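You operate a simulated robot arm through the tools that you are given. There is no shell and no other tool. Be economical: measure what you need, move in short steps, check, and stop when the job is done.

You run a simulated robot arm. Do the job below in one go: nothing can be reset, and whatever is moved stays where it is left.

TASK
Take the eyelet press out of use and stand the HOLD tag by it.
Fine: crushed black panel in the reject sack, empty slide in, black star knob turned down tight; the yellow tag is in the drawer with the white handle: stand it on the grey mat, shut the drawer; leave the lever alone, fingers clear of the punch. Set down upright: yellow tag. Where these are worked on the way, their far stop is far enough and under half their travel is too little: drawer with the white handle.

The check looks at the end state, three seconds after you hand in, the way a careful person would. Anything else that was tipped, shoved, dropped, spilled or broken makes it a failure.

THE ROBOT
A 7-joint arm with a two-finger parallel gripper on a trunk, on a base that drives. Base frame: it is fixed to the floor where the robot stands at the start and does not move with it; the origin is under the middle of the robot, x ahead of it, y to its left, z up. Lengths are in m, angles in degrees, forces in N, time in s.
With the tool pointing down near the work surface it reaches from about 0.1 to 0.6 m from the robot's upright axis, wherever it stands. Its first joint turns from -166.0 to 166.0 degrees. Places, roughly: black star knob of the eyelet press [0.5, -0.3, 1]; blue strap [0.5, -1.25, 0.5]; drawer with the white handle [0.5, -1.3, 0.4]; eyelet press [0.5, -0.5, 1]; inside of the reject sack [0.6, 0, 0.2]; lamp panel [-5.9, -5.4, 1.5]; orange strap [0.5, -1.25, 0.5]; press slide [0.5, -0.6, 0.9]; top of the grey mat [0.7, -0.8, 0.9]; white tag [0.5, -1.5, 0.5]; yellow tag [0.5, -1.5, 0.5]. Payload 1.57 kg.
The tool frame sits at the grasp point between the pads (the TCP): z along the fingers, y along the line on which they close. The tips reach 0.03 m beyond it. Largest opening 0.08 m; finger width 0.017, thickness 0.012; the body of the gripper, 0.04 by 0.082 m, starts 0.08 m behind the TCP.
Orientation is that of the tool frame in the base frame, as a unit quaternion [x, y, z, w]. With the fingers straight down and closing along the base's y, the tool's x points along the base's -x, its y along +y and its z along -z.

THE INTERFACE
- The arm moves only by the tool apply_moves. Its argument "moves" is a list of rows, each a list of 7 numbers: the turn, a rotation vector about the tool's x, y, z in degrees, then the shift along the tool's x, y, z in m, then the opening, from 0 (shut) to 1 (fully open). In form: [[ax, ay, az, dx, dy, dz, grip], ...]. A call has 1 to 12 rows; each row shifts and turns the commanded pose from where the row before left it, along the tool's axes as they then stand. A row lasts 0.2 s, in which the tool goes at most 0.05 m and 8.6 degrees; a call with a longer step from one row to the next is refused whole, and so is a gripper value outside its range. Where a pose cannot be reached the arm comes as near as it can. A force on the tool above 90 N (or 10 N above the force at the start of the call, whichever is more), or a blocked arm, ends the call early, and 0.2 s more pass. The fingers move at their own pace (about 0.072 m/s each) and stop on an object; they squeeze with about 43 N. The grip force told is the motor's: it shows also when the fingers shut on nothing. Time passes only in rows, and 0.2 s behind the last, so rows that do not move let the fingers close. The reply holds the time, the measured pose of the TCP, the force on the tool along the base axes, the opening and the grip force, in the units named above and with some noise, with the torque about the TCP (base axes, N m) and any sound that the robot's microphone picked up.
- Cameras (640 x 400 px; columns grow to the right, rows downward): "scene" is now at [-0.0188, 0.0856, 1.4234]; the picture's right is [-0.63, -0.78, 0.00], its down [-0.42, 0.35, -0.84] and it looks along [0.65, -0.53, -0.55] (base axes); focal length 272 px, centre (320, 200). "wrist" rides on the gripper at [0.072, -0.007, -0.122] in the tool frame; the picture's right is [0.09, 1.00, 0.00], its down [-0.84, 0.08, -0.54] and it looks along [-0.54, 0.05, 0.84] (tool axes); focal length 238 px, centre (320, 200). There is no depth. A picture from a camera that has moved, and an enlarged one, comes with that camera's place and axes in the base frame and with its lens.
- camera(camera): a new picture of that camera. The clock stands still meanwhile.
- move_column(by): slides the trunk up (or, below 0, down) by that many m; the arm and the scene camera ride with it, the base frame stays. It gives what a move gives, with no picture.
- roll_base(legs): drives the robot by 1 to 6 legs, each [ahead, left, turn to the left] in m, m and degrees, along the robot's own axes; the way and the turn of a leg run together, so that a leg with both is an arc; at most 1.5 m and 180 degrees a leg. The arm and the cameras ride along, it lands a little off, and it stops where it bumps. It gives what a move gives.
- pan_tilt(pan, tilt): turns the head with the scene camera to pan (to the left, within 86 degrees either way) and tilt (down, from -29 to 69), counted from straight ahead of the robot. It gives what a move gives.
- zoom(camera, box): a new picture of the part [left, top, right, bottom] of that camera's present view, enlarged. The clock stands still meanwhile.
- sign_off(): hands the job in; it is judged then, once.

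Work in short steps. Places have to be worked out from the pictures, the camera data and where the tool is seen: move nearer, look again, correct. Check each grasp and each placing, and mend what went wrong. You have 120 turns and 82 pictures in all, those below and enlarged ones among them. Open the gripper and draw the arm clear of the work before you hand the job in, unless the task says otherwise; then end with one line.

The tools are called after "Emit:" as name(argument=value, ...) on one line, values as JSON. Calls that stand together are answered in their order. apply_moves: Moves the arm, as the interface text tells. Its arguments: {"type":"object","properties":{"moves":{"type":"array","items":{"type":"array","items":{"type":"number"}}}},"required":["moves"]} The other tools are called the same way: move_column (by) slides the trunk up or down; roll_base (legs) drives the base; pan_tilt (pan, tilt) turns the head that bears the scene camera; camera (camera) takes a picture; zoom (camera, box) takes an enlarged picture of a part of a camera's view; sign_off () hands the job in.

At the start:

```text
clock: 0.0
position: [0.2152, -0.3509, 1.2769]
tcp_rot: [0.0, 1.0, 0.001, 0.0]
contact_force: [0.3, 0.0, 0.2]
moment: [-0.03, -0.01, 0.0]
grip_width: 0.0798
grip_force: 0.1
trunk travel left (down, up): [-0.075, 0.04]
robot x, y, heading: [-0.0035, 0.0009, -0.0]
head pan, tilt: [-39.1, 33.2]
```

scene: 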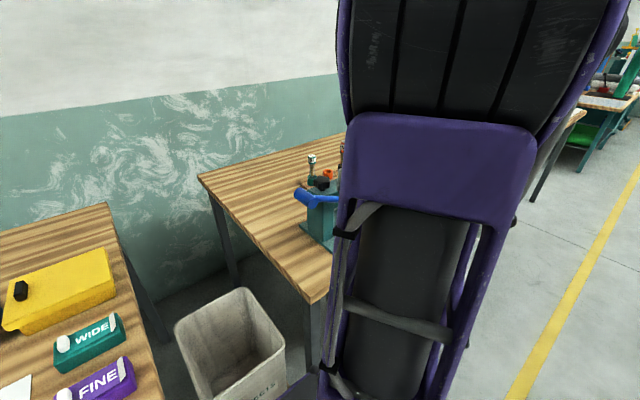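
wrist: 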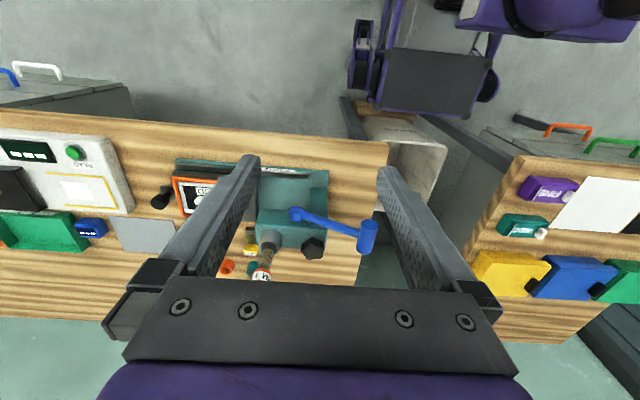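

I'll begin with closer views of the press area from the wrist camera.

Emit:
zoom(camera="wrist", box=[140, 130, 400, 292])

Emit:
zoom(camera="wrist", box=[0, 40, 260, 202])

```text
2.46 times, centred on (270, 211) of wrist
camera zoom: at [0.1426, -0.3589, 1.4008], right [-0.09, 1.0, 0.0], down [0.84, 0.08, 0.54], along [0.54, 0.05, -0.84], focal length 587 px, centre (443, 173)
```

zoom: 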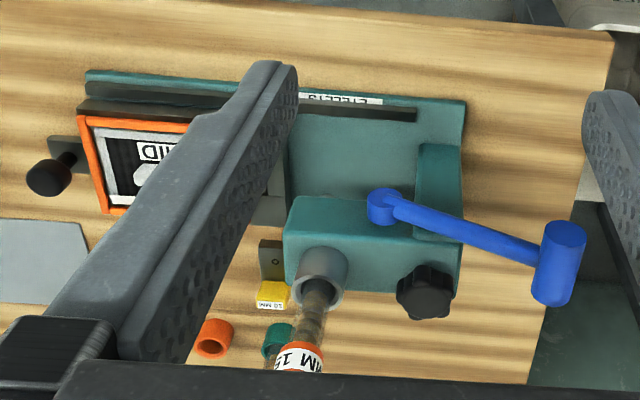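

```text
2.46 times, centred on (130, 121) of wrist
camera zoom: at [0.1426, -0.3589, 1.4008], right [-0.09, 1.0, 0.0], down [0.84, 0.08, 0.54], along [0.54, 0.05, -0.84], focal length 587 px, centre (788, 394)
```

zoom: 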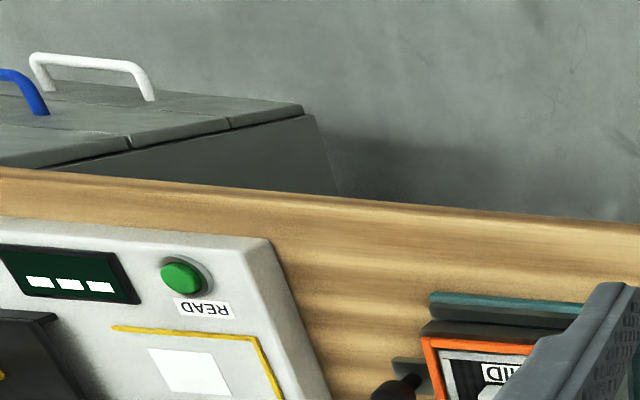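

Moving the arm right, so the slide falls between the fingers in the wrist view.

Emit:
apply_moves(moves=[[0, 0, 0, 0, -0.05, 0, 1], [0, 0, 0, 0, -0.05, 0, 1], [0, 0, 0, 0, -0.05, 0, 1], [0, 0, 0, 0, -0.05, 0, 1], [0, 0, 0, 0, -0.05, 0, 1]])

Emit:
camera(camera="wrist")

Emit:
camera(camera="scene")

```text
clock: 1.2
position: [0.2085, -0.5342, 1.2637]
tcp_rot: [0.001, 1.0, 0.0, 0.001]
contact_force: [-0.2, 0.7, -0.2]
moment: [0.02, -0.01, -0.02]
grip_width: 0.0802
grip_force: 0.0
out of reach, approached as far as the arm can: row 4, 5
trunk travel left (down, up): [-0.075, 0.04]
robot x, y, heading: [0.0017, 0.0002, 0.0]
head pan, tilt: [-39.1, 33.2]
```

```text
77 pictures are left
camera wrist: at [0.1355, -0.5421, 1.3864], right [-0.09, 1.0, 0.0], down [0.84, 0.08, 0.54], along [0.54, 0.05, -0.84], focal length 238 px, centre (320, 200)
```

wrist: 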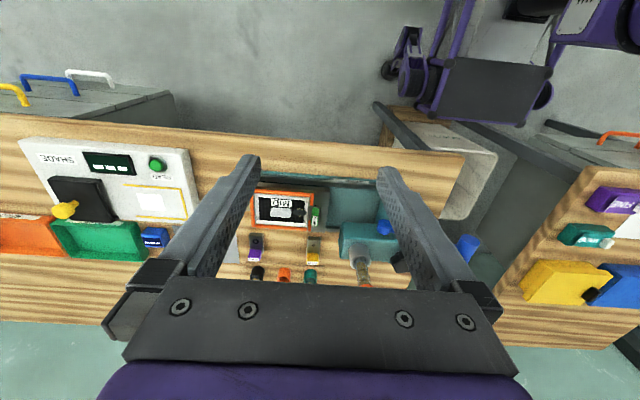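

```text
76 pictures are left
camera scene: at [-0.019, 0.0847, 1.4234], right [-0.63, -0.78, 0.0], down [-0.42, 0.35, -0.84], along [0.65, -0.53, -0.55], focal length 272 px, centre (320, 200)
```

scene: 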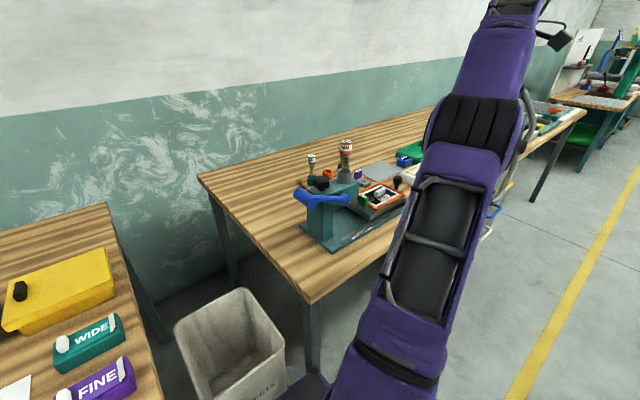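

Now zoom on the slide with what we have.

Emit:
zoom(camera="wrist", box=[220, 160, 420, 290])

Emit:
zoom(camera="scene", box=[280, 125, 440, 265])

```text
3.08 times, centred on (320, 225) of wrist
camera zoom: at [0.1355, -0.5421, 1.3864], right [-0.09, 1.0, 0.0], down [0.84, 0.08, 0.54], along [0.54, 0.05, -0.84], focal length 733 px, centre (320, 123)
```

zoom: 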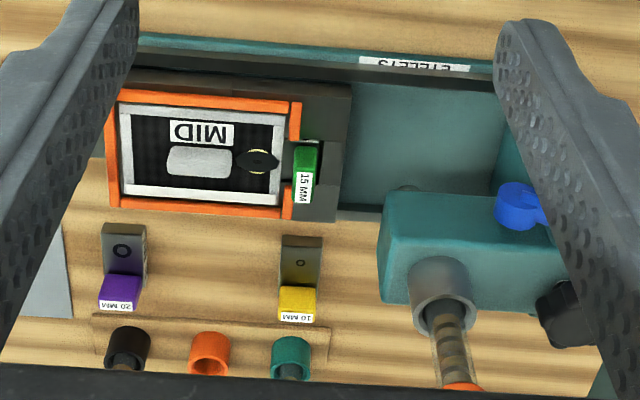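

```text
2.86 times, centred on (360, 195) of scene
camera zoom: at [-0.019, 0.0847, 1.4234], right [-0.63, -0.78, 0.0], down [-0.42, 0.35, -0.84], along [0.65, -0.53, -0.55], focal length 777 px, centre (206, 214)
```

zoom: 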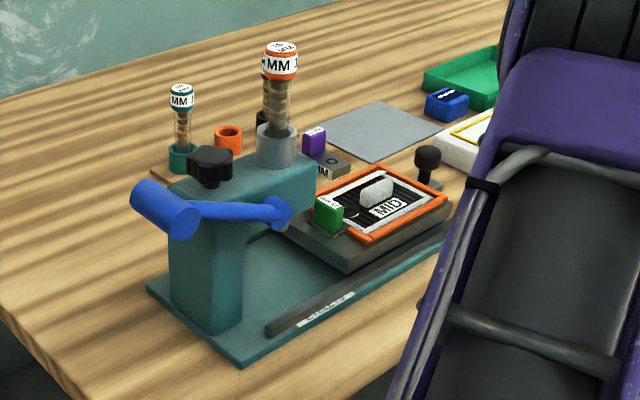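

Panel in the orange frame has a white tab to grip. Driving right about 0.5 m so the arm faces the press.

Emit:
roll_base(legs=[[0, -0.5, 0]])

Emit:
apply_moves(moves=[[0, 0, 0, 0, 0.05, 0, 1], [0, 0, 0, 0, 0.05, 0, 1], [0, 0, 0, 0, 0.05, 0, 1], [0, 0, 0, 0, 0.05, 0, 1], [0, 0, 0, 0, 0.05, 0, 1], [0, 0, 0, 0, 0.05, 0, 1], [0, 0, 0, 0, 0.05, 0, 1], [0, 0, 0, 0, 0.05, 0, 1], [0, 0, 0, 0, 0.03, 0, 1]])

Emit:
camera(camera="wrist")

Emit:
camera(camera="scene")

```text
clock: 6.5
position: [0.2063, -1.0374, 1.2642]
tcp_rot: [0.001, 1.0, -0.002, 0.001]
contact_force: [-0.6, -0.1, -0.2]
moment: [-0.03, 0.01, 0.0]
grip_width: 0.0802
grip_force: 0.0
trunk travel left (down, up): [-0.075, 0.04]
robot x, y, heading: [0.002, -0.5051, -0.3]
head pan, tilt: [-39.1, 33.2]
```

```text
clock: 8.3
position: [0.237, -0.6693, 1.2136]
tcp_rot: [0.007, 0.995, 0.046, -0.086]
contact_force: [-0.3, -0.4, -0.1]
moment: [0.0, -0.01, 0.0]
grip_width: 0.08
grip_force: 0.0
trunk travel left (down, up): [-0.075, 0.04]
robot x, y, heading: [-0.0013, -0.5039, 0.0]
head pan, tilt: [-39.1, 33.2]
stopped in row 8: the arm was blocked; the commanded pose is now the measured one
```

```text
73 pictures are left
camera wrist: at [0.1861, -0.6879, 1.3454], right [-0.07, 0.99, 0.11], down [0.92, 0.02, 0.39], along [0.39, 0.13, -0.91], focal length 238 px, centre (320, 200)
```

wrist: 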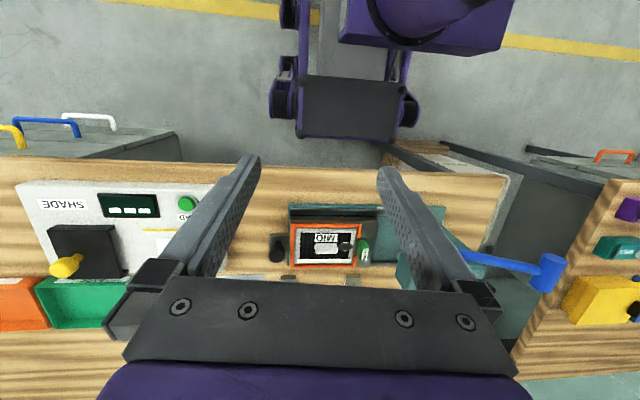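

```text
72 pictures are left
camera scene: at [-0.0223, -0.4233, 1.4282], right [-0.68, -0.73, 0.0], down [-0.37, 0.34, -0.86], along [0.63, -0.59, -0.5], focal length 272 px, centre (320, 200)
```

scene: 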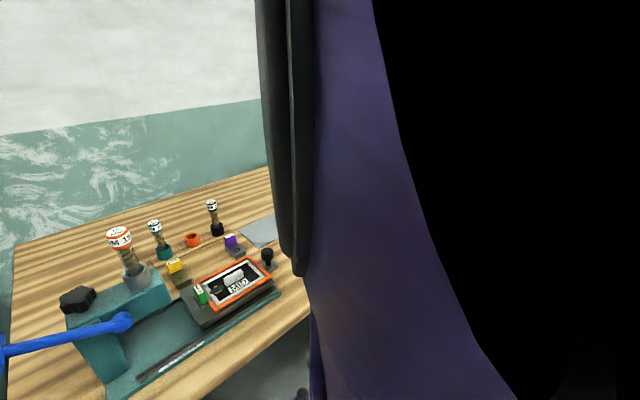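

The arm got blocked near the head. Straighten the tool and move it forward, away from the body.

Emit:
apply_moves(moves=[[2.65, -5, -0.4, -0.03, 0, 0, 1], [2.65, -4.9, -0.4, -0.03, 0, 0, 1], [0, 0, 0, -0.04, 0, 0, 1], [0, 0, 0, -0.03, 0, 0, 1]])

Emit:
camera(camera="wrist")

```text
clock: 9.3
position: [0.3671, -0.666, 1.2069]
tcp_rot: [-0.002, 1.0, -0.001, 0.003]
contact_force: [-0.1, 0.5, -0.7]
moment: [0.0, 0.01, 0.01]
grip_width: 0.08
grip_force: 0.0
trunk travel left (down, up): [-0.075, 0.04]
robot x, y, heading: [-0.0, -0.5016, 0.0]
head pan, tilt: [-39.1, 33.2]
```

```text
71 pictures are left
camera wrist: at [0.2938, -0.6746, 1.3297], right [-0.1, 1.0, 0.0], down [0.83, 0.08, 0.55], along [0.54, 0.05, -0.84], focal length 238 px, centre (320, 200)
```

wrist: 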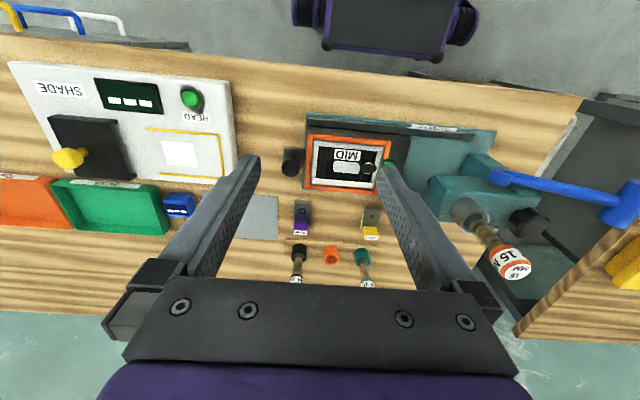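

Tab triangulated at about (0.483, -0.605, 0.915). Move above it and rotate the tool -90° so the fingers close along x, with the camera on the far side from the punch.

Emit:
apply_moves(moves=[[0, 0, 0, -0.04, 0.02, 0, 0.7], [0, 0, 0, -0.04, 0.02, 0, 0.7], [0, 0, 0, -0.036, 0.02, 0, 0.7], [0, 0, -8.5, 0, 0, 0, 0.7], [0, 0, -8.5, 0, 0, 0, 0.7], [0, 0, -8.5, 0, 0, 0, 0.7], [0, 0, -8.5, 0, 0, 0, 0.7], [0, 0, -8.5, 0, 0, 0, 0.7], [0, 0, -8.5, 0, 0, 0, 0.7]])

Emit:
apply_moves(moves=[[0, 0, -8.5, 0, 0, 0, 0.7], [0, 0, -8.5, 0, 0, 0, 0.7], [0, 0, -8.5, 0, 0, 0, 0.7], [0, 0, -8.5, 0, 0, 0, 0.7], [0, 0, -5, 0, 0, 0, 0.7]])

Emit:
camera(camera="wrist")

```text
clock: 11.3
position: [0.4836, -0.6055, 1.2077]
tcp_rot: [-0.434, 0.901, -0.001, 0.002]
contact_force: [-0.3, 0.5, -0.7]
moment: [-0.02, -0.03, 0.01]
grip_width: 0.056
grip_force: 0.1
trunk travel left (down, up): [-0.075, 0.04]
robot x, y, heading: [-0.0031, -0.5029, 0.1]
head pan, tilt: [-39.1, 33.2]
```

```text
clock: 12.6
position: [0.4825, -0.6065, 1.2087]
tcp_rot: [0.709, -0.705, 0.002, -0.002]
contact_force: [-0.3, 0.5, -0.2]
moment: [-0.01, -0.02, -0.01]
grip_width: 0.056
grip_force: 0.1
trunk travel left (down, up): [-0.075, 0.04]
robot x, y, heading: [0.0006, -0.5036, -0.5]
head pan, tilt: [-39.1, 33.2]
```

```text
70 pictures are left
camera wrist: at [0.488, -0.6798, 1.3313], right [-1.0, -0.1, 0.0], down [-0.08, 0.84, 0.54], along [-0.05, 0.54, -0.84], focal length 238 px, centre (320, 200)
```

wrist: 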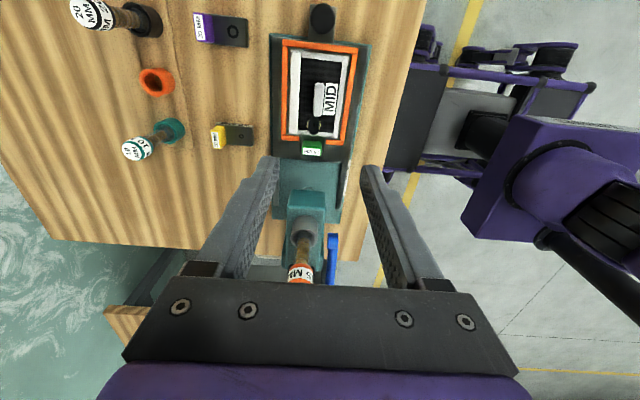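

The tab is right under the TCP. Descend to z≈1.02 and look.

Emit:
apply_moves(moves=[[0, 0, 0, 0, 0, 0.05, 0.6], [0, 0, 0, 0, 0, 0.05, 0.6], [0, 0, 0, 0, 0, 0.05, 0.6], [0, 0, 0, 0, 0, 0.04, 0.6]])

Emit:
camera(camera="wrist")

Emit:
camera(camera="scene")

```text
clock: 13.6
position: [0.483, -0.607, 1.0191]
tcp_rot: [0.708, -0.707, 0.002, -0.002]
contact_force: [-0.4, 0.5, 1.0]
moment: [-0.02, -0.02, 0.02]
grip_width: 0.0481
grip_force: 0.0
trunk travel left (down, up): [-0.075, 0.04]
robot x, y, heading: [-0.0019, -0.5035, -0.1]
head pan, tilt: [-39.1, 33.2]
```

```text
69 pictures are left
camera wrist: at [0.4877, -0.6799, 1.1412], right [-1.0, -0.09, -0.01], down [-0.08, 0.84, 0.54], along [-0.05, 0.54, -0.84], focal length 238 px, centre (320, 200)
```

wrist: 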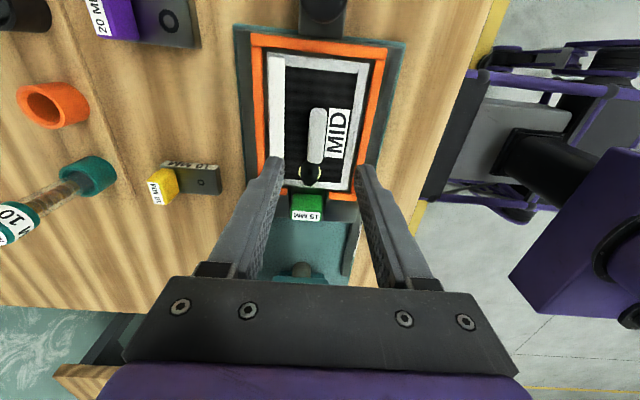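

```text
68 pictures are left
camera scene: at [-0.0193, -0.4174, 1.4234], right [-0.63, -0.77, 0.0], down [-0.42, 0.35, -0.84], along [0.65, -0.53, -0.55], focal length 272 px, centre (320, 200)
```

scene: 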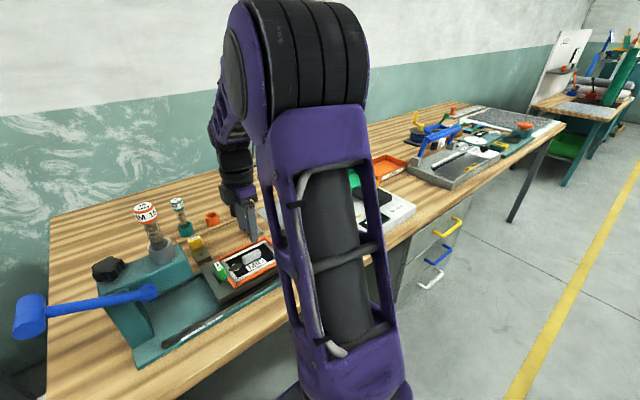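

Aligned. Descend slowly to about z=0.945, then take a look.

Emit:
apply_moves(moves=[[0, 0, 0, 0, 0, 0.03, 0.5], [0, 0, 0, 0, 0, 0.03, 0.5], [0, 0, 0, 0, 0, 0.014, 0.5]])

Emit:
zoom(camera="wrist", box=[220, 110, 420, 270])

Emit:
zoom(camera="scene", box=[180, 190, 300, 300])

```text
clock: 14.3
position: [0.4812, -0.6067, 0.9434]
tcp_rot: [0.708, -0.706, 0.001, -0.002]
contact_force: [0.3, 0.1, -0.2]
moment: [0.01, 0.0, 0.01]
grip_width: 0.0399
grip_force: 0.0
trunk travel left (down, up): [-0.075, 0.04]
robot x, y, heading: [-0.0015, -0.4999, -0.3]
head pan, tilt: [-39.1, 33.2]
```

```text
2.50 times, centred on (320, 190) of wrist
camera zoom: at [0.4876, -0.6803, 1.0664], right [-1.0, -0.09, 0.0], down [-0.08, 0.84, 0.54], along [-0.05, 0.54, -0.84], focal length 596 px, centre (320, 225)
```

zoom: 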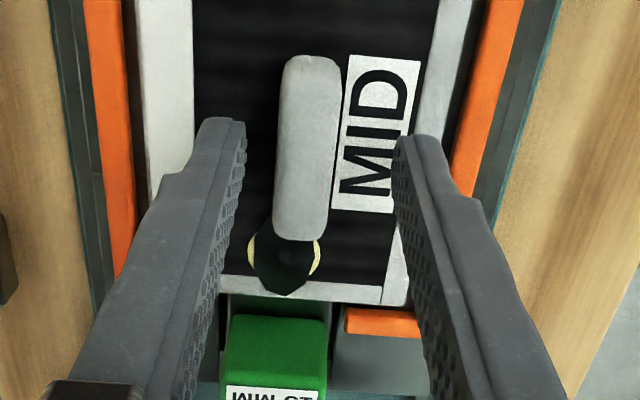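

```text
3.64 times, centred on (240, 245) of scene
camera zoom: at [-0.0192, -0.4175, 1.4234], right [-0.63, -0.77, 0.0], down [-0.42, 0.35, -0.84], along [0.65, -0.53, -0.55], focal length 988 px, centre (611, 36)
```

zoom: 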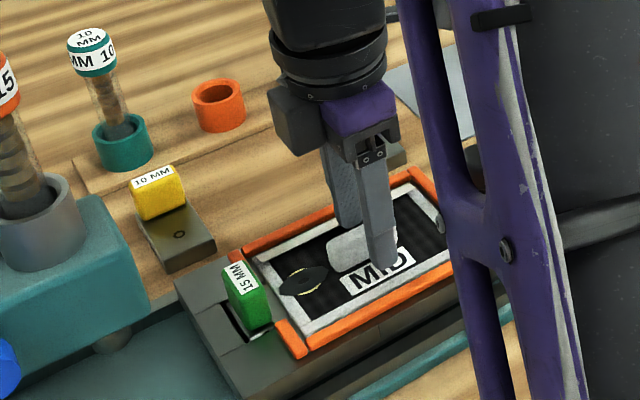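

Descend a further 8 mm and close on the tab.

Emit:
apply_moves(moves=[[0, 0, 0, 0, 0, 0.008, 0.5], [0, 0, 0, 0, 0, 0, 0], [0, 0, 0, 0, 0, 0, 0], [0, 0, 0, 0, 0, 0, 0]])

```text
clock: 15.3
position: [0.482, -0.6087, 0.9357]
tcp_rot: [0.709, -0.705, 0.003, -0.002]
contact_force: [0.8, 0.6, 1.8]
moment: [-0.01, 0.09, 0.0]
grip_width: 0.015
grip_force: 31.0
trunk travel left (down, up): [-0.075, 0.04]
robot x, y, heading: [-0.0002, -0.503, -0.3]
head pan, tilt: [-39.1, 33.2]
```

Gripping something 15 mm wide. Lift gently 3 cm and check.

Emit:
apply_moves(moves=[[0, 0, 0, 0, 0, 0, 0], [0, 0, 0, 0, 0, -0.01, 0], [0, 0, 0, 0, 0, -0.01, 0], [0, 0, 0, 0, 0, -0.02, 0], [0, 0, 0, 0, 0, -0.02, 0]])

Emit:
camera(camera="wrist")

Emit:
zoom(camera="scene", box=[160, 180, 300, 300])

```text
clock: 16.6
position: [0.4816, -0.6069, 0.9952]
tcp_rot: [0.708, -0.707, 0.002, -0.002]
contact_force: [-0.8, -0.2, 0.0]
moment: [-0.02, 0.03, 0.03]
grip_width: 0.0149
grip_force: 30.5
trunk travel left (down, up): [-0.075, 0.04]
robot x, y, heading: [-0.0024, -0.5064, -0.4]
head pan, tilt: [-39.1, 33.2]
```

```text
65 pictures are left
camera wrist: at [0.4876, -0.6803, 1.1188], right [-1.0, -0.09, 0.0], down [-0.08, 0.84, 0.54], along [-0.05, 0.54, -0.84], focal length 238 px, centre (320, 200)
```

wrist: 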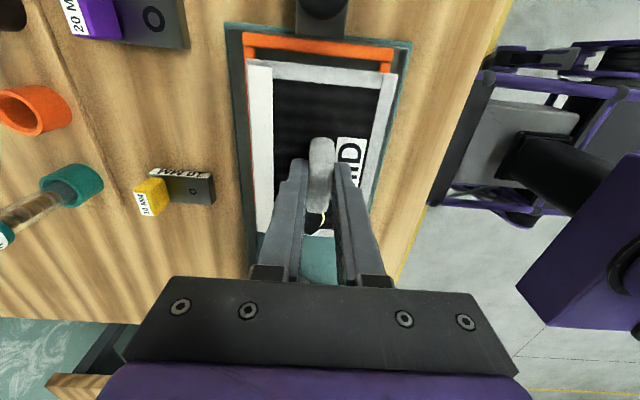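

```text
3.33 times, centred on (230, 240) of scene
camera zoom: at [-0.0192, -0.4175, 1.4234], right [-0.63, -0.77, 0.0], down [-0.42, 0.35, -0.84], along [0.65, -0.53, -0.55], focal length 906 px, centre (620, 67)
```

zoom: 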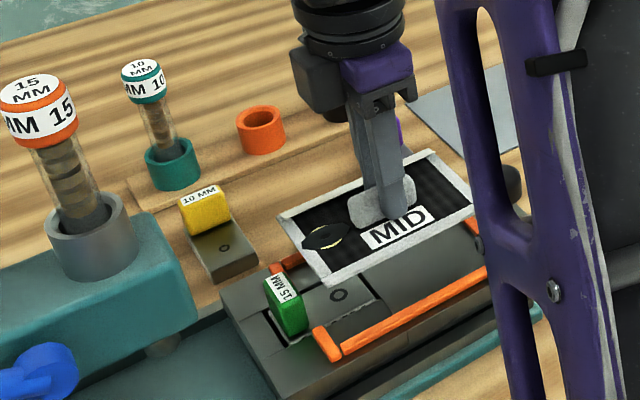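

Panel is free; frame and gauge stayed put. Raise to z≈1.27, retract slightly, then drive left to the sack.

Emit:
apply_moves(moves=[[0, 0, 0, 0, 0, -0.045, 0], [0, 0, 0, 0, 0, -0.045, 0], [0, 0, 0, 0, 0, -0.045, 0], [0, 0, 0, 0, 0, -0.045, 0], [0, 0, 0, 0, 0, -0.045, 0], [0, 0, 0, 0, 0, -0.045, 0], [0, 0, 0, 0, 0.04, 0, 0], [0, 0, 0, 0, 0.04, 0, 0]])

Emit:
roll_base(legs=[[0, 0.5, 0]])

Emit:
camera(camera="scene")

Emit:
camera(camera="wrist")

```text
clock: 18.4
position: [0.4, -0.6085, 1.2671]
tcp_rot: [0.708, -0.706, 0.002, -0.003]
contact_force: [0.4, -0.4, -0.8]
moment: [-0.05, 0.04, -0.01]
grip_width: 0.0149
grip_force: 31.6
trunk travel left (down, up): [-0.075, 0.04]
robot x, y, heading: [0.0003, -0.5013, -0.1]
head pan, tilt: [-39.1, 33.2]
```

```text
clock: 23.7
position: [0.4042, -0.1108, 1.2667]
tcp_rot: [-0.706, 0.708, -0.002, 0.002]
contact_force: [0.7, 0.0, -1.0]
moment: [-0.04, -0.03, -0.02]
grip_width: 0.0147
grip_force: 31.4
trunk travel left (down, up): [-0.075, 0.04]
robot x, y, heading: [0.0039, -0.0029, -0.6]
head pan, tilt: [-39.1, 33.2]
```

```text
63 pictures are left
camera scene: at [-0.0156, 0.082, 1.4234], right [-0.64, -0.77, 0.0], down [-0.42, 0.35, -0.84], along [0.64, -0.53, -0.55], focal length 272 px, centre (320, 200)
```

scene: 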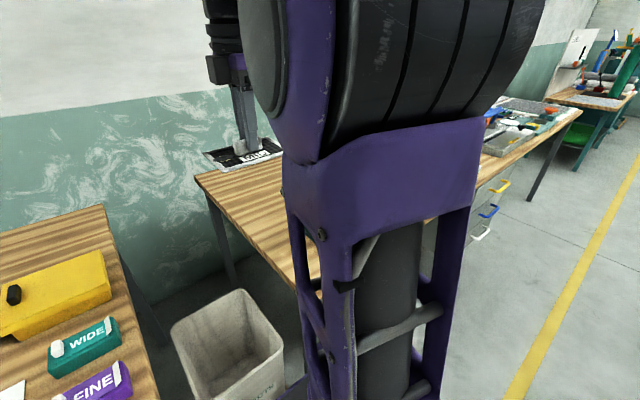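

```text
62 pictures are left
camera wrist: at [0.4086, -0.1836, 1.3899], right [-1.0, -0.09, 0.0], down [-0.08, 0.84, 0.54], along [-0.04, 0.54, -0.84], focal length 238 px, centre (320, 200)
```

wrist: 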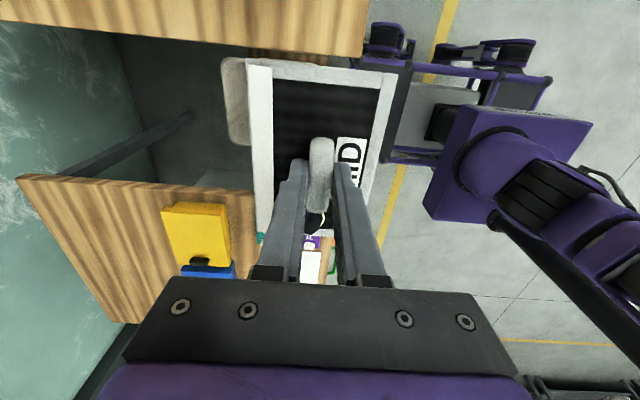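

Sack rim estimated x 0.42–0.71, y ±0.12, z≈0.54. Move above its centre first.

Emit:
apply_moves(moves=[[0, 0, 0, -0.04, -0.02, 0, 0], [0, 0, 0, -0.04, -0.03, 0, 0], [0, 0, 0, -0.03, -0.03, 0, 0], [0, 0, 0, 0, -0.04, 0, 0], [0, 0, 0, 0, -0.04, 0, 0], [0, 0, 0, 0, 0, 0.05, 0], [0, 0, 0, 0, 0, 0.05, 0], [0, 0, 0, 0, 0, 0.05, 0], [0, 0, 0, 0, 0, 0.05, 0], [0, 0, 0, 0, 0, 0.05, 0]])

Emit:
camera(camera="wrist")

Emit:
camera(camera="scene")

```text
clock: 25.9
position: [0.5638, -0.0026, 1.0178]
tcp_rot: [-0.706, 0.709, -0.002, 0.001]
contact_force: [-0.1, -1.0, 0.4]
moment: [-0.02, 0.01, 0.01]
grip_width: 0.0149
grip_force: 31.2
trunk travel left (down, up): [-0.075, 0.04]
robot x, y, heading: [0.0025, -0.0036, -0.6]
head pan, tilt: [-39.1, 33.2]
```

```text
61 pictures are left
camera wrist: at [0.5693, -0.0754, 1.1406], right [-1.0, -0.09, -0.01], down [-0.08, 0.84, 0.54], along [-0.04, 0.54, -0.84], focal length 238 px, centre (320, 200)
```

wrist: 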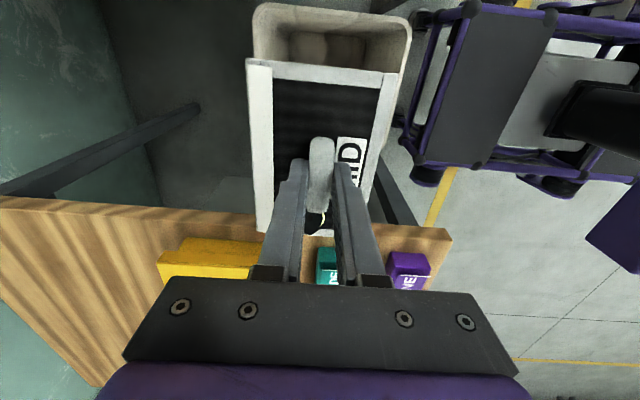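

```text
60 pictures are left
camera scene: at [-0.0158, 0.082, 1.4235], right [-0.64, -0.77, 0.0], down [-0.42, 0.35, -0.84], along [0.64, -0.53, -0.55], focal length 272 px, centre (320, 200)
```

scene: 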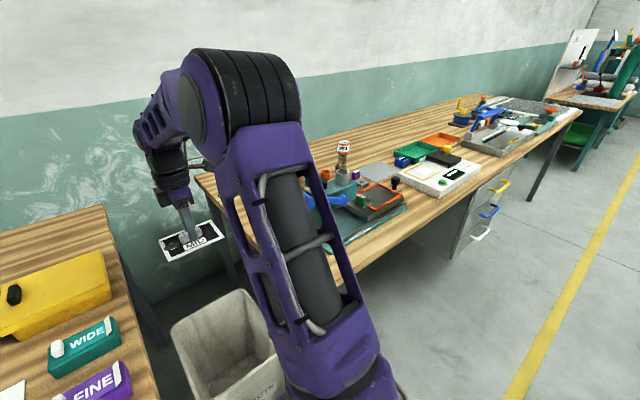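

Column down fully, then descend in the gap toward the sack opening.

Emit:
move_column(by=-0.075)

Emit:
apply_moves(moves=[[0, 0, 0, 0.01, 0, 0.04, 0], [0, 0, 0, 0, 0, 0.04, 0], [0, 0, 0, 0, 0, 0.04, 0], [0, 0, 0, 0, 0, 0.04, 0], [0, 0, 0, 0, 0, 0.04, 0], [0, 0, 0, 0, 0, 0.04, 0], [0, 0, 0, 0, 0, 0.04, 0]])

Emit:
camera(camera="wrist")

Emit:
camera(camera="scene")

```text
clock: 27.0
position: [0.5653, -0.0021, 0.9422]
tcp_rot: [-0.707, 0.708, -0.001, 0.002]
contact_force: [0.7, 0.3, -1.2]
moment: [-0.01, 0.02, 0.02]
grip_width: 0.015
grip_force: 30.9
trunk travel left (down, up): [0.0, 0.115]
robot x, y, heading: [0.0014, -0.0031, -0.9]
head pan, tilt: [-39.1, 33.2]
```

```text
clock: 28.6
position: [0.5656, -0.0121, 0.6616]
tcp_rot: [-0.706, 0.709, -0.003, 0.002]
contact_force: [-0.4, -0.5, -0.1]
moment: [0.0, -0.02, -0.01]
grip_width: 0.015
grip_force: 30.9
trunk travel left (down, up): [0.0, 0.115]
robot x, y, heading: [0.0036, -0.0043, -0.6]
head pan, tilt: [-39.1, 33.2]
```

```text
59 pictures are left
camera wrist: at [0.5709, -0.0852, 0.7849], right [-1.0, -0.09, -0.01], down [-0.08, 0.84, 0.54], along [-0.04, 0.54, -0.84], focal length 238 px, centre (320, 200)
```

wrist: 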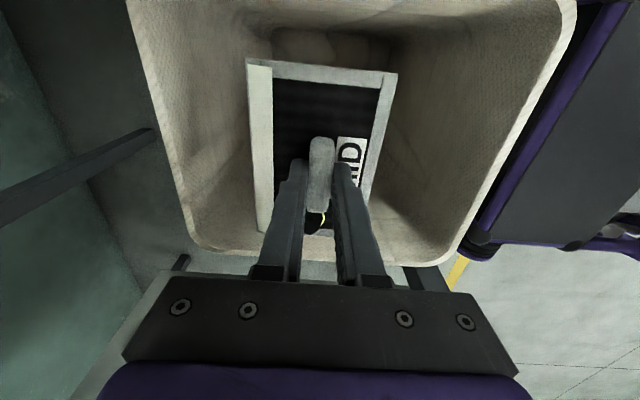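

```text
58 pictures are left
camera scene: at [-0.0159, 0.082, 1.3485], right [-0.64, -0.77, 0.0], down [-0.42, 0.35, -0.84], along [0.64, -0.53, -0.55], focal length 272 px, centre (320, 200)
```

scene: 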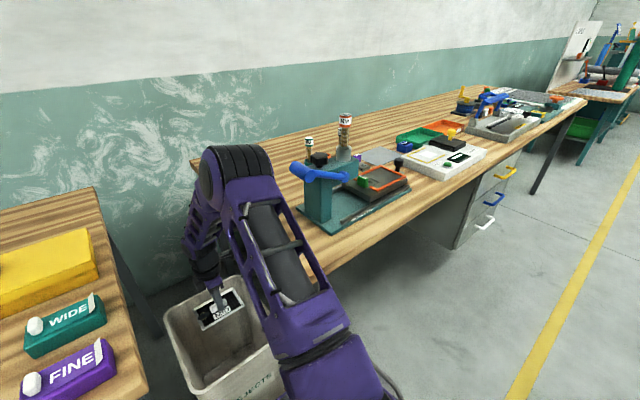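

Well centred. Lower another 0.2 m into the sack.

Emit:
apply_moves(moves=[[0, 0, 0, 0, 0, 0.04, 0], [0, 0, 0, 0, 0, 0.04, 0], [0, 0, 0, 0, 0, 0.04, 0], [0, 0, 0, 0, 0, 0.04, 0]])

Emit:
camera(camera="wrist")

```text
clock: 29.6
position: [0.5672, -0.0117, 0.5021]
tcp_rot: [-0.706, 0.708, -0.002, 0.001]
contact_force: [-0.5, -0.8, -0.6]
moment: [0.01, 0.0, 0.05]
grip_width: 0.0149
grip_force: 30.8
trunk travel left (down, up): [0.0, 0.115]
robot x, y, heading: [0.0036, -0.0029, -0.3]
head pan, tilt: [-39.1, 33.2]
```

```text
57 pictures are left
camera wrist: at [0.5714, -0.0842, 0.6251], right [-1.0, -0.09, -0.01], down [-0.08, 0.84, 0.54], along [-0.04, 0.54, -0.84], focal length 238 px, centre (320, 200)
```

wrist: 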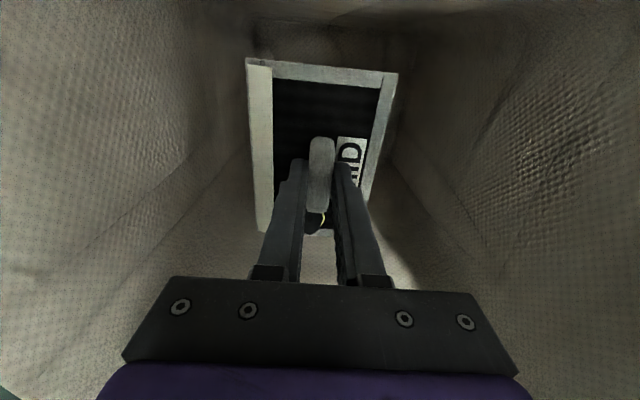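

Inside the sack. Go 5 cm deeper and release.

Emit:
apply_moves(moves=[[0, 0, 0, 0, 0, 0.03, 0], [0, 0, 0, 0, 0, 0.02, 0], [0, 0, 0, 0, 0, 0, 0.5], [0, 0, 0, 0, 0, 0, 0.5], [0, 0, 0, 0, 0, 0, 0.5]])

Emit:
apply_moves(moves=[[0, 0, 0, 0, 0, -0.04, 0.5], [0, 0, 0, 0, 0, -0.05, 0.5], [0, 0, 0, 0, 0, -0.05, 0.5], [0, 0, 0, 0, 0, -0.05, 0.5], [0, 0, 0, 0, 0, -0.05, 0.5], [0, 0, 0, 0, 0, -0.05, 0.5], [0, 0, 0, 0, 0, -0.05, 0.5]])

Emit:
camera(camera="wrist")

```text
clock: 30.8
position: [0.568, -0.013, 0.4528]
tcp_rot: [-0.706, 0.708, -0.001, 0.001]
contact_force: [0.2, -0.1, 0.0]
moment: [0.01, 0.01, 0.01]
grip_width: 0.04
grip_force: 0.1
trunk travel left (down, up): [0.0, 0.115]
robot x, y, heading: [0.002, -0.0068, -0.6]
head pan, tilt: [-39.1, 33.2]
```

```text
clock: 32.4
position: [0.5656, -0.0112, 0.7925]
tcp_rot: [-0.705, 0.709, -0.002, 0.002]
contact_force: [-0.6, 0.3, -1.0]
moment: [0.0, 0.04, -0.01]
grip_width: 0.04
grip_force: 0.0
trunk travel left (down, up): [0.0, 0.115]
robot x, y, heading: [0.0033, -0.0048, -0.3]
head pan, tilt: [-39.1, 33.2]
```

```text
56 pictures are left
camera wrist: at [0.5703, -0.0854, 0.9161], right [-1.0, -0.09, 0.0], down [-0.08, 0.84, 0.54], along [-0.04, 0.54, -0.84], focal length 238 px, centre (320, 200)
```

wrist: 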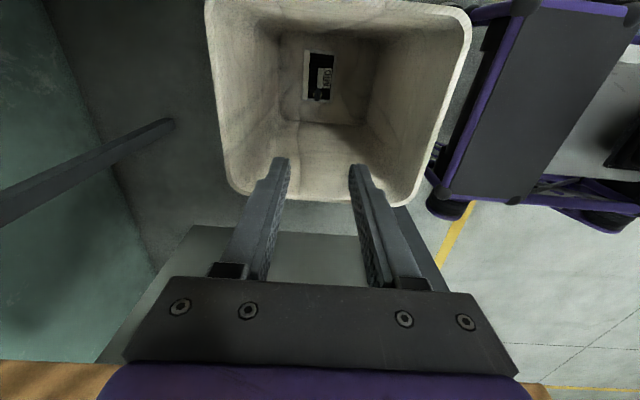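

The panel lies at the bottom of the sack. Raise the arm and column, drive back to the press.

Emit:
apply_moves(moves=[[0, 0, 0, 0, 0, -0.05, 0.5], [0, 0, 0, 0, 0, -0.05, 0.5], [0, 0, 0, 0, 0, -0.05, 0.5], [0, 0, 0, 0, 0, -0.05, 0.5], [0, 0, 0, 0, 0, -0.05, 0.5], [0, 0, 0, 0, 0, -0.05, 0.5], [0, 0, 0, 0, 0, -0.05, 0.5], [0, 0, 0, 0, 0, -0.05, 0.5], [0, 0, 0, 0, 0.05, -0.02, 0.5], [0, 0, 0, 0, 0.05, 0, 0.5], [0, 0, 0, 0, 0.04, 0, 0.5]])

Emit:
move_column(by=0.075)

Emit:
roll_base(legs=[[0, -0.55, 0]])

Emit:
camera(camera="wrist")

```text
refused: row 9 steps farther than a row can; nothing moved
```

```text
clock: 33.5
position: [0.566, -0.0129, 0.8681]
tcp_rot: [-0.706, 0.709, -0.002, 0.002]
contact_force: [-0.6, 0.3, 0.4]
moment: [-0.02, 0.01, -0.02]
grip_width: 0.04
grip_force: 0.1
trunk travel left (down, up): [-0.075, 0.04]
robot x, y, heading: [0.0021, -0.0055, -0.7]
head pan, tilt: [-39.1, 33.2]
```

```text
clock: 36.2
position: [0.5622, -0.1616, 0.8687]
tcp_rot: [0.715, -0.699, -0.012, -0.017]
contact_force: [0.2, 1.5, 0.4]
moment: [-0.02, -0.02, -0.07]
grip_width: 0.0394
grip_force: 0.1
trunk travel left (down, up): [-0.075, 0.04]
robot x, y, heading: [0.0032, -0.1847, -0.4]
head pan, tilt: [-39.1, 33.2]
stopped in leg 1: the force on the tool passed its limit at 105 N (the readings are from after the stop); the commanded pose is now the measured one
```

```text
55 pictures are left
camera wrist: at [0.5694, -0.2393, 0.9886], right [-0.99, -0.11, -0.01], down [-0.1, 0.81, 0.58], along [-0.06, 0.57, -0.82], focal length 238 px, centre (320, 200)
```

wrist: 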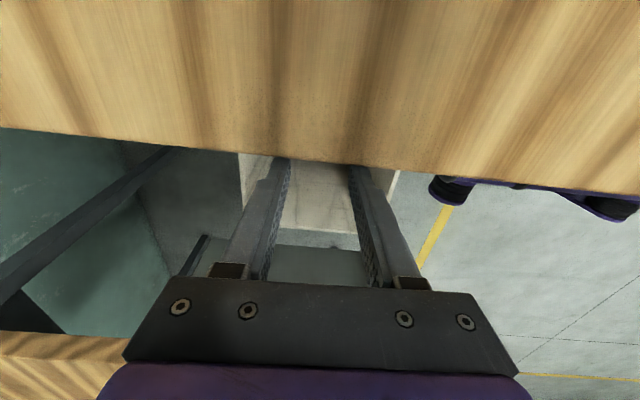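

The move was refused and the fingers bumped the bench end. Back off left, then raise the arm — and I'll not chain drives on unverified moves again.

Emit:
roll_base(legs=[[0, 0.15, 0]])

Emit:
apply_moves(moves=[[0, 0, 0, 0, 0, -0.05, 0.5], [0, 0, 0, 0, 0, -0.05, 0.5], [0, 0, 0, 0, 0, -0.05, 0.5], [0, 0, 0, 0, 0, -0.05, 0.5], [0, 0, 0, 0, 0, -0.05, 0.5], [0, 0, 0, 0, 0, -0.05, 0.5], [0, 0, 0, 0, 0, -0.05, 0.5], [0, 0, 0, 0, 0, -0.05, 0.5], [0, 0, 0, 0, 0.05, 0, 0.5], [0, 0, 0, 0, 0.05, 0, 0.5], [0, 0, 0, 0, 0.04, 0, 0.5]])

Emit:
camera(camera="scene")

```text
clock: 38.3
position: [0.5623, -0.0109, 0.8692]
tcp_rot: [0.715, -0.699, -0.012, -0.016]
contact_force: [-0.4, -0.2, -0.1]
moment: [0.02, 0.0, 0.0]
grip_width: 0.04
grip_force: 0.0
trunk travel left (down, up): [-0.075, 0.04]
robot x, y, heading: [0.0036, -0.0401, -0.2]
head pan, tilt: [-39.1, 33.2]
```

```text
clock: 40.7
position: [0.4209, -0.0294, 1.2674]
tcp_rot: [0.715, -0.699, -0.013, -0.015]
contact_force: [0.2, 0.8, 0.6]
moment: [0.0, 0.0, 0.03]
grip_width: 0.0402
grip_force: 0.0
trunk travel left (down, up): [-0.075, 0.04]
robot x, y, heading: [0.0003, -0.0381, -0.2]
head pan, tilt: [-39.1, 33.2]
```

```text
54 pictures are left
camera scene: at [-0.0176, 0.0484, 1.4234], right [-0.63, -0.77, 0.0], down [-0.42, 0.35, -0.84], along [0.65, -0.53, -0.55], focal length 272 px, centre (320, 200)
```

scene: 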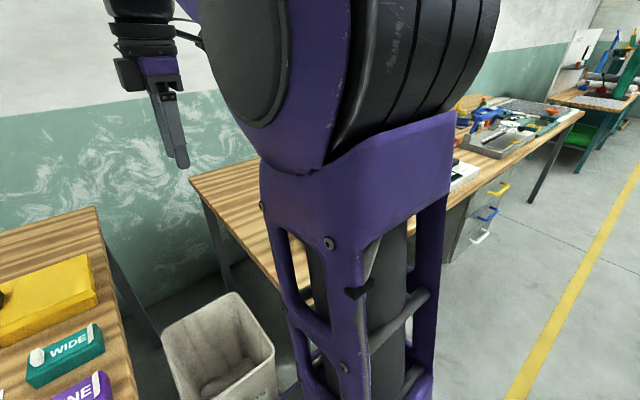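

Straighten the tool and drive right 0.5 m.

Emit:
apply_moves(moves=[[-0.2, 2.3, 1.3, 0, 0, 0, 0.5], [0, 0, 0, 0, 0, 0, 0.5]])

Emit:
roll_base(legs=[[0, -0.55, 0]])

Emit:
camera(camera="wrist")

```text
clock: 41.3
position: [0.422, -0.0306, 1.2688]
tcp_rot: [-0.707, 0.707, -0.001, 0.0]
contact_force: [0.4, 0.5, -0.3]
moment: [-0.01, -0.04, -0.01]
grip_width: 0.04
grip_force: 0.1
trunk travel left (down, up): [-0.075, 0.04]
robot x, y, heading: [0.0017, -0.0344, 0.1]
head pan, tilt: [-39.1, 33.2]
```

```text
clock: 47.0
position: [0.4219, -0.5728, 1.267]
tcp_rot: [0.709, -0.705, 0.002, -0.001]
contact_force: [0.4, -1.0, -0.4]
moment: [-0.01, -0.02, -0.01]
grip_width: 0.0401
grip_force: 0.0
trunk travel left (down, up): [-0.075, 0.04]
robot x, y, heading: [0.0001, -0.583, 0.2]
head pan, tilt: [-39.1, 33.2]
```

```text
53 pictures are left
camera wrist: at [0.4276, -0.6471, 1.3907], right [-1.0, -0.1, 0.0], down [-0.08, 0.84, 0.54], along [-0.05, 0.54, -0.84], focal length 238 px, centre (320, 200)
```

wrist: 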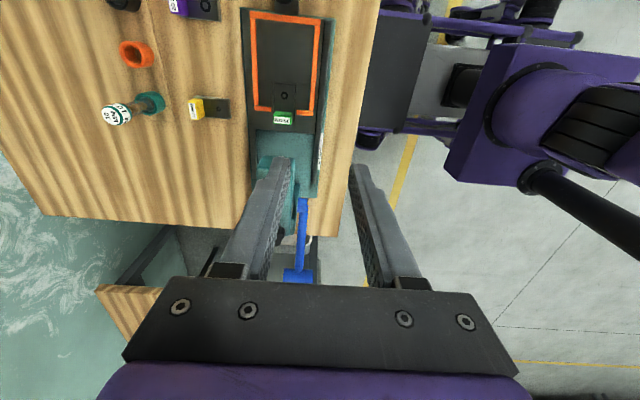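

Slide knob estimated at (0.485,-0.712,~0.93). Move over it at z≈1.1.

Emit:
apply_moves(moves=[[0, 0, 0, 0.0274, -0.0126, 0.032, 0.6], [0, 0, 0, 0.0274, -0.0126, 0.032, 0.6], [0, 0, 0, 0.0274, -0.0126, 0.032, 0.6], [0, 0, 0, 0.0274, -0.0126, 0.032, 0.6], [0, 0, 0, 0.0274, -0.0126, 0.032, 0.6]])

Emit:
camera(camera="wrist")

Emit:
camera(camera="scene")

```text
clock: 48.2
position: [0.4857, -0.7104, 1.107]
tcp_rot: [0.709, -0.705, 0.001, -0.002]
contact_force: [-0.5, 0.1, -0.4]
moment: [0.0, -0.04, -0.01]
grip_width: 0.0481
grip_force: 0.1
trunk travel left (down, up): [-0.075, 0.04]
robot x, y, heading: [0.0029, -0.5851, 0.3]
head pan, tilt: [-39.1, 33.2]
```

```text
52 pictures are left
camera wrist: at [0.4913, -0.7836, 1.2296], right [-1.0, -0.1, 0.0], down [-0.08, 0.84, 0.54], along [-0.05, 0.54, -0.84], focal length 238 px, centre (320, 200)
```

wrist: 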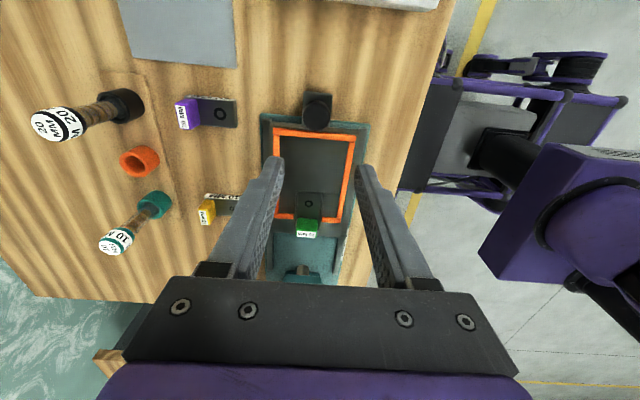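

```text
51 pictures are left
camera scene: at [-0.0178, -0.4979, 1.4234], right [-0.63, -0.78, 0.0], down [-0.43, 0.34, -0.84], along [0.65, -0.53, -0.55], focal length 272 px, centre (320, 200)
```

scene: 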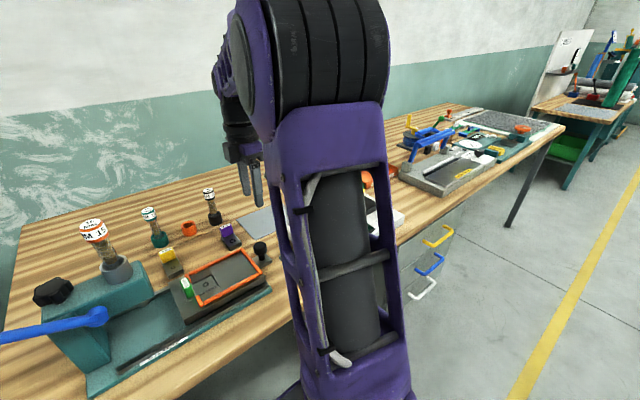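

Knob at about (0.489,-0.717,0.93). Descend to it and check.

Emit:
apply_moves(moves=[[0, 0, 0, 0.004, -0.002, 0.04, 0.6], [0, 0, 0, 0.003, -0.002, 0.04, 0.6], [0, 0, 0, 0, 0, 0.04, 0.6], [0, 0, 0, 0, 0, 0.035, 0.6]])

Emit:
camera(camera="wrist")

Emit:
zoom(camera="scene", box=[180, 180, 320, 300])

```text
clock: 49.2
position: [0.4905, -0.7183, 0.9528]
tcp_rot: [0.709, -0.705, 0.001, -0.001]
contact_force: [-0.1, 0.5, -0.5]
moment: [-0.01, 0.01, 0.02]
grip_width: 0.0484
grip_force: 0.1
trunk travel left (down, up): [-0.075, 0.04]
robot x, y, heading: [-0.0015, -0.5833, -0.1]
head pan, tilt: [-39.1, 33.2]
```

```text
50 pictures are left
camera wrist: at [0.4963, -0.7908, 1.0745], right [-1.0, -0.1, 0.0], down [-0.08, 0.84, 0.54], along [-0.05, 0.54, -0.84], focal length 238 px, centre (320, 200)
```

wrist: 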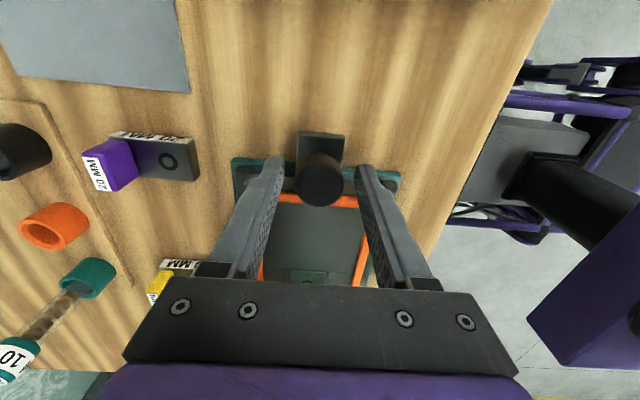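

```text
3.33 times, centred on (250, 240) of scene
camera zoom: at [-0.0179, -0.4979, 1.4234], right [-0.63, -0.78, 0.0], down [-0.43, 0.34, -0.84], along [0.65, -0.53, -0.55], focal length 906 px, centre (553, 67)
```

zoom: 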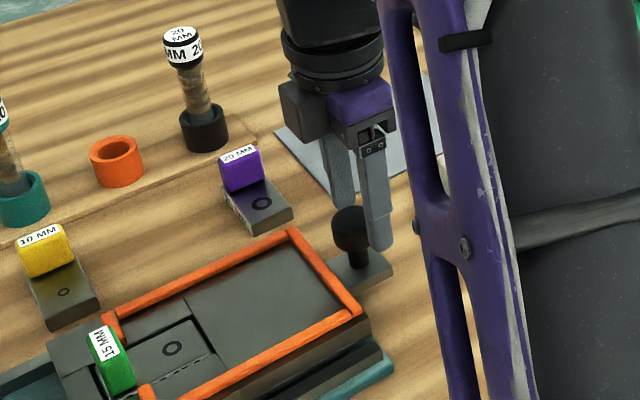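

Fingers straddle the knob. Lower 12 mm and close.

Emit:
apply_moves(moves=[[0, 0, 0, 0, 0, 0.012, 0.6], [0, 0, 0, 0, 0, 0, 0], [0, 0, 0, 0, 0, 0, 0], [0, 0, 0, 0, 0, 0, 0]])

```text
clock: 50.2
position: [0.49, -0.7178, 0.9392]
tcp_rot: [0.709, -0.706, 0.002, -0.001]
contact_force: [-4.3, -0.3, -2.0]
moment: [-0.22, 0.14, -0.06]
grip_width: 0.0337
grip_force: 41.8
trunk travel left (down, up): [-0.075, 0.04]
robot x, y, heading: [0.002, -0.584, 0.1]
head pan, tilt: [-39.1, 33.2]
```

Knob gripped. Push the slide in (+y) in small steps.

Emit:
apply_moves(moves=[[0, 0, 0, -0.01, 0, 0, 0], [0, 0, 0, -0.015, 0, 0, 0], [0, 0, 0, -0.015, 0, 0, 0], [0, 0, 0, -0.015, 0, 0, 0], [0, 0, 0, -0.015, 0, 0, 0]])

Emit:
camera(camera="scene")

```text
clock: 51.5
position: [0.4892, -0.6454, 0.9406]
tcp_rot: [0.71, -0.705, 0.001, -0.001]
contact_force: [-3.0, 1.0, -15.2]
moment: [-0.66, 0.05, -0.2]
grip_width: 0.0338
grip_force: 41.6
trunk travel left (down, up): [-0.075, 0.04]
robot x, y, heading: [-0.0005, -0.5864, 0.3]
head pan, tilt: [-39.1, 33.2]
```

```text
48 pictures are left
camera scene: at [-0.0172, -0.4978, 1.4233], right [-0.63, -0.78, 0.0], down [-0.43, 0.34, -0.84], along [0.65, -0.53, -0.55], focal length 272 px, centre (320, 200)
```

scene: 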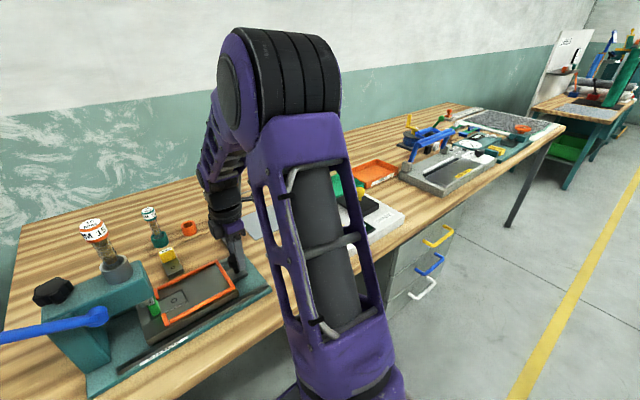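

Slide follows. Continue inward to the stop.

Emit:
apply_moves(moves=[[0, 0, 0, -0.012, 0, 0.001, 0], [0, 0, 0, -0.012, 0, 0, 0], [0, 0, 0, -0.012, 0, 0, 0], [0, 0, 0, -0.012, 0, 0, 0]])

Emit:
zoom(camera="scene", box=[0, 180, 280, 400])

```text
clock: 52.5
position: [0.4901, -0.5983, 0.9404]
tcp_rot: [0.71, -0.705, 0.0, -0.001]
contact_force: [-0.6, 4.4, -11.9]
moment: [-0.91, 0.17, -0.23]
grip_width: 0.0335
grip_force: 41.4
trunk travel left (down, up): [-0.075, 0.04]
robot x, y, heading: [0.0037, -0.5808, 0.1]
head pan, tilt: [-39.1, 33.2]
```

```text
1.82 times, centred on (140, 290) of scene
camera zoom: at [-0.017, -0.4975, 1.4233], right [-0.63, -0.78, 0.0], down [-0.43, 0.34, -0.84], along [0.65, -0.53, -0.55], focal length 494 px, centre (647, 36)
```

zoom: 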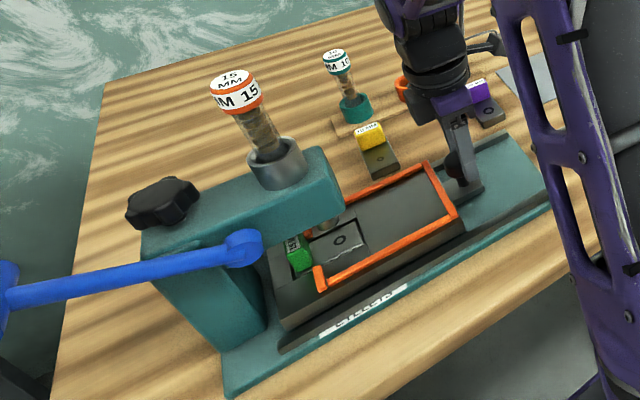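

Going on until the stop.

Emit:
apply_moves(moves=[[0, 0, 0, -0.01, 0, 0, 0], [0, 0, 0, -0.01, 0, 0, 0], [0, 0, 0, -0.01, 0, 0, 0]])

Emit:
zoom(camera="scene", box=[0, 180, 280, 400])

```text
clock: 53.2
position: [0.489, -0.5614, 0.9411]
tcp_rot: [0.712, -0.702, 0.0, -0.003]
contact_force: [0.1, 0.9, 0.9]
moment: [-0.07, -0.02, 0.01]
grip_width: 0.0001
grip_force: 21.6
trunk travel left (down, up): [-0.075, 0.04]
robot x, y, heading: [0.0004, -0.5825, 0.4]
head pan, tilt: [-39.1, 33.2]
```

```text
1.82 times, centred on (140, 290) of scene
camera zoom: at [-0.0181, -0.4959, 1.4234], right [-0.63, -0.78, 0.0], down [-0.43, 0.34, -0.84], along [0.65, -0.53, -0.55], focal length 494 px, centre (647, 36)
```

zoom: 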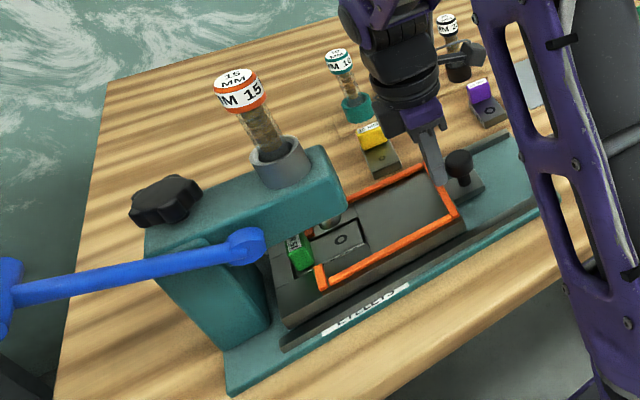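

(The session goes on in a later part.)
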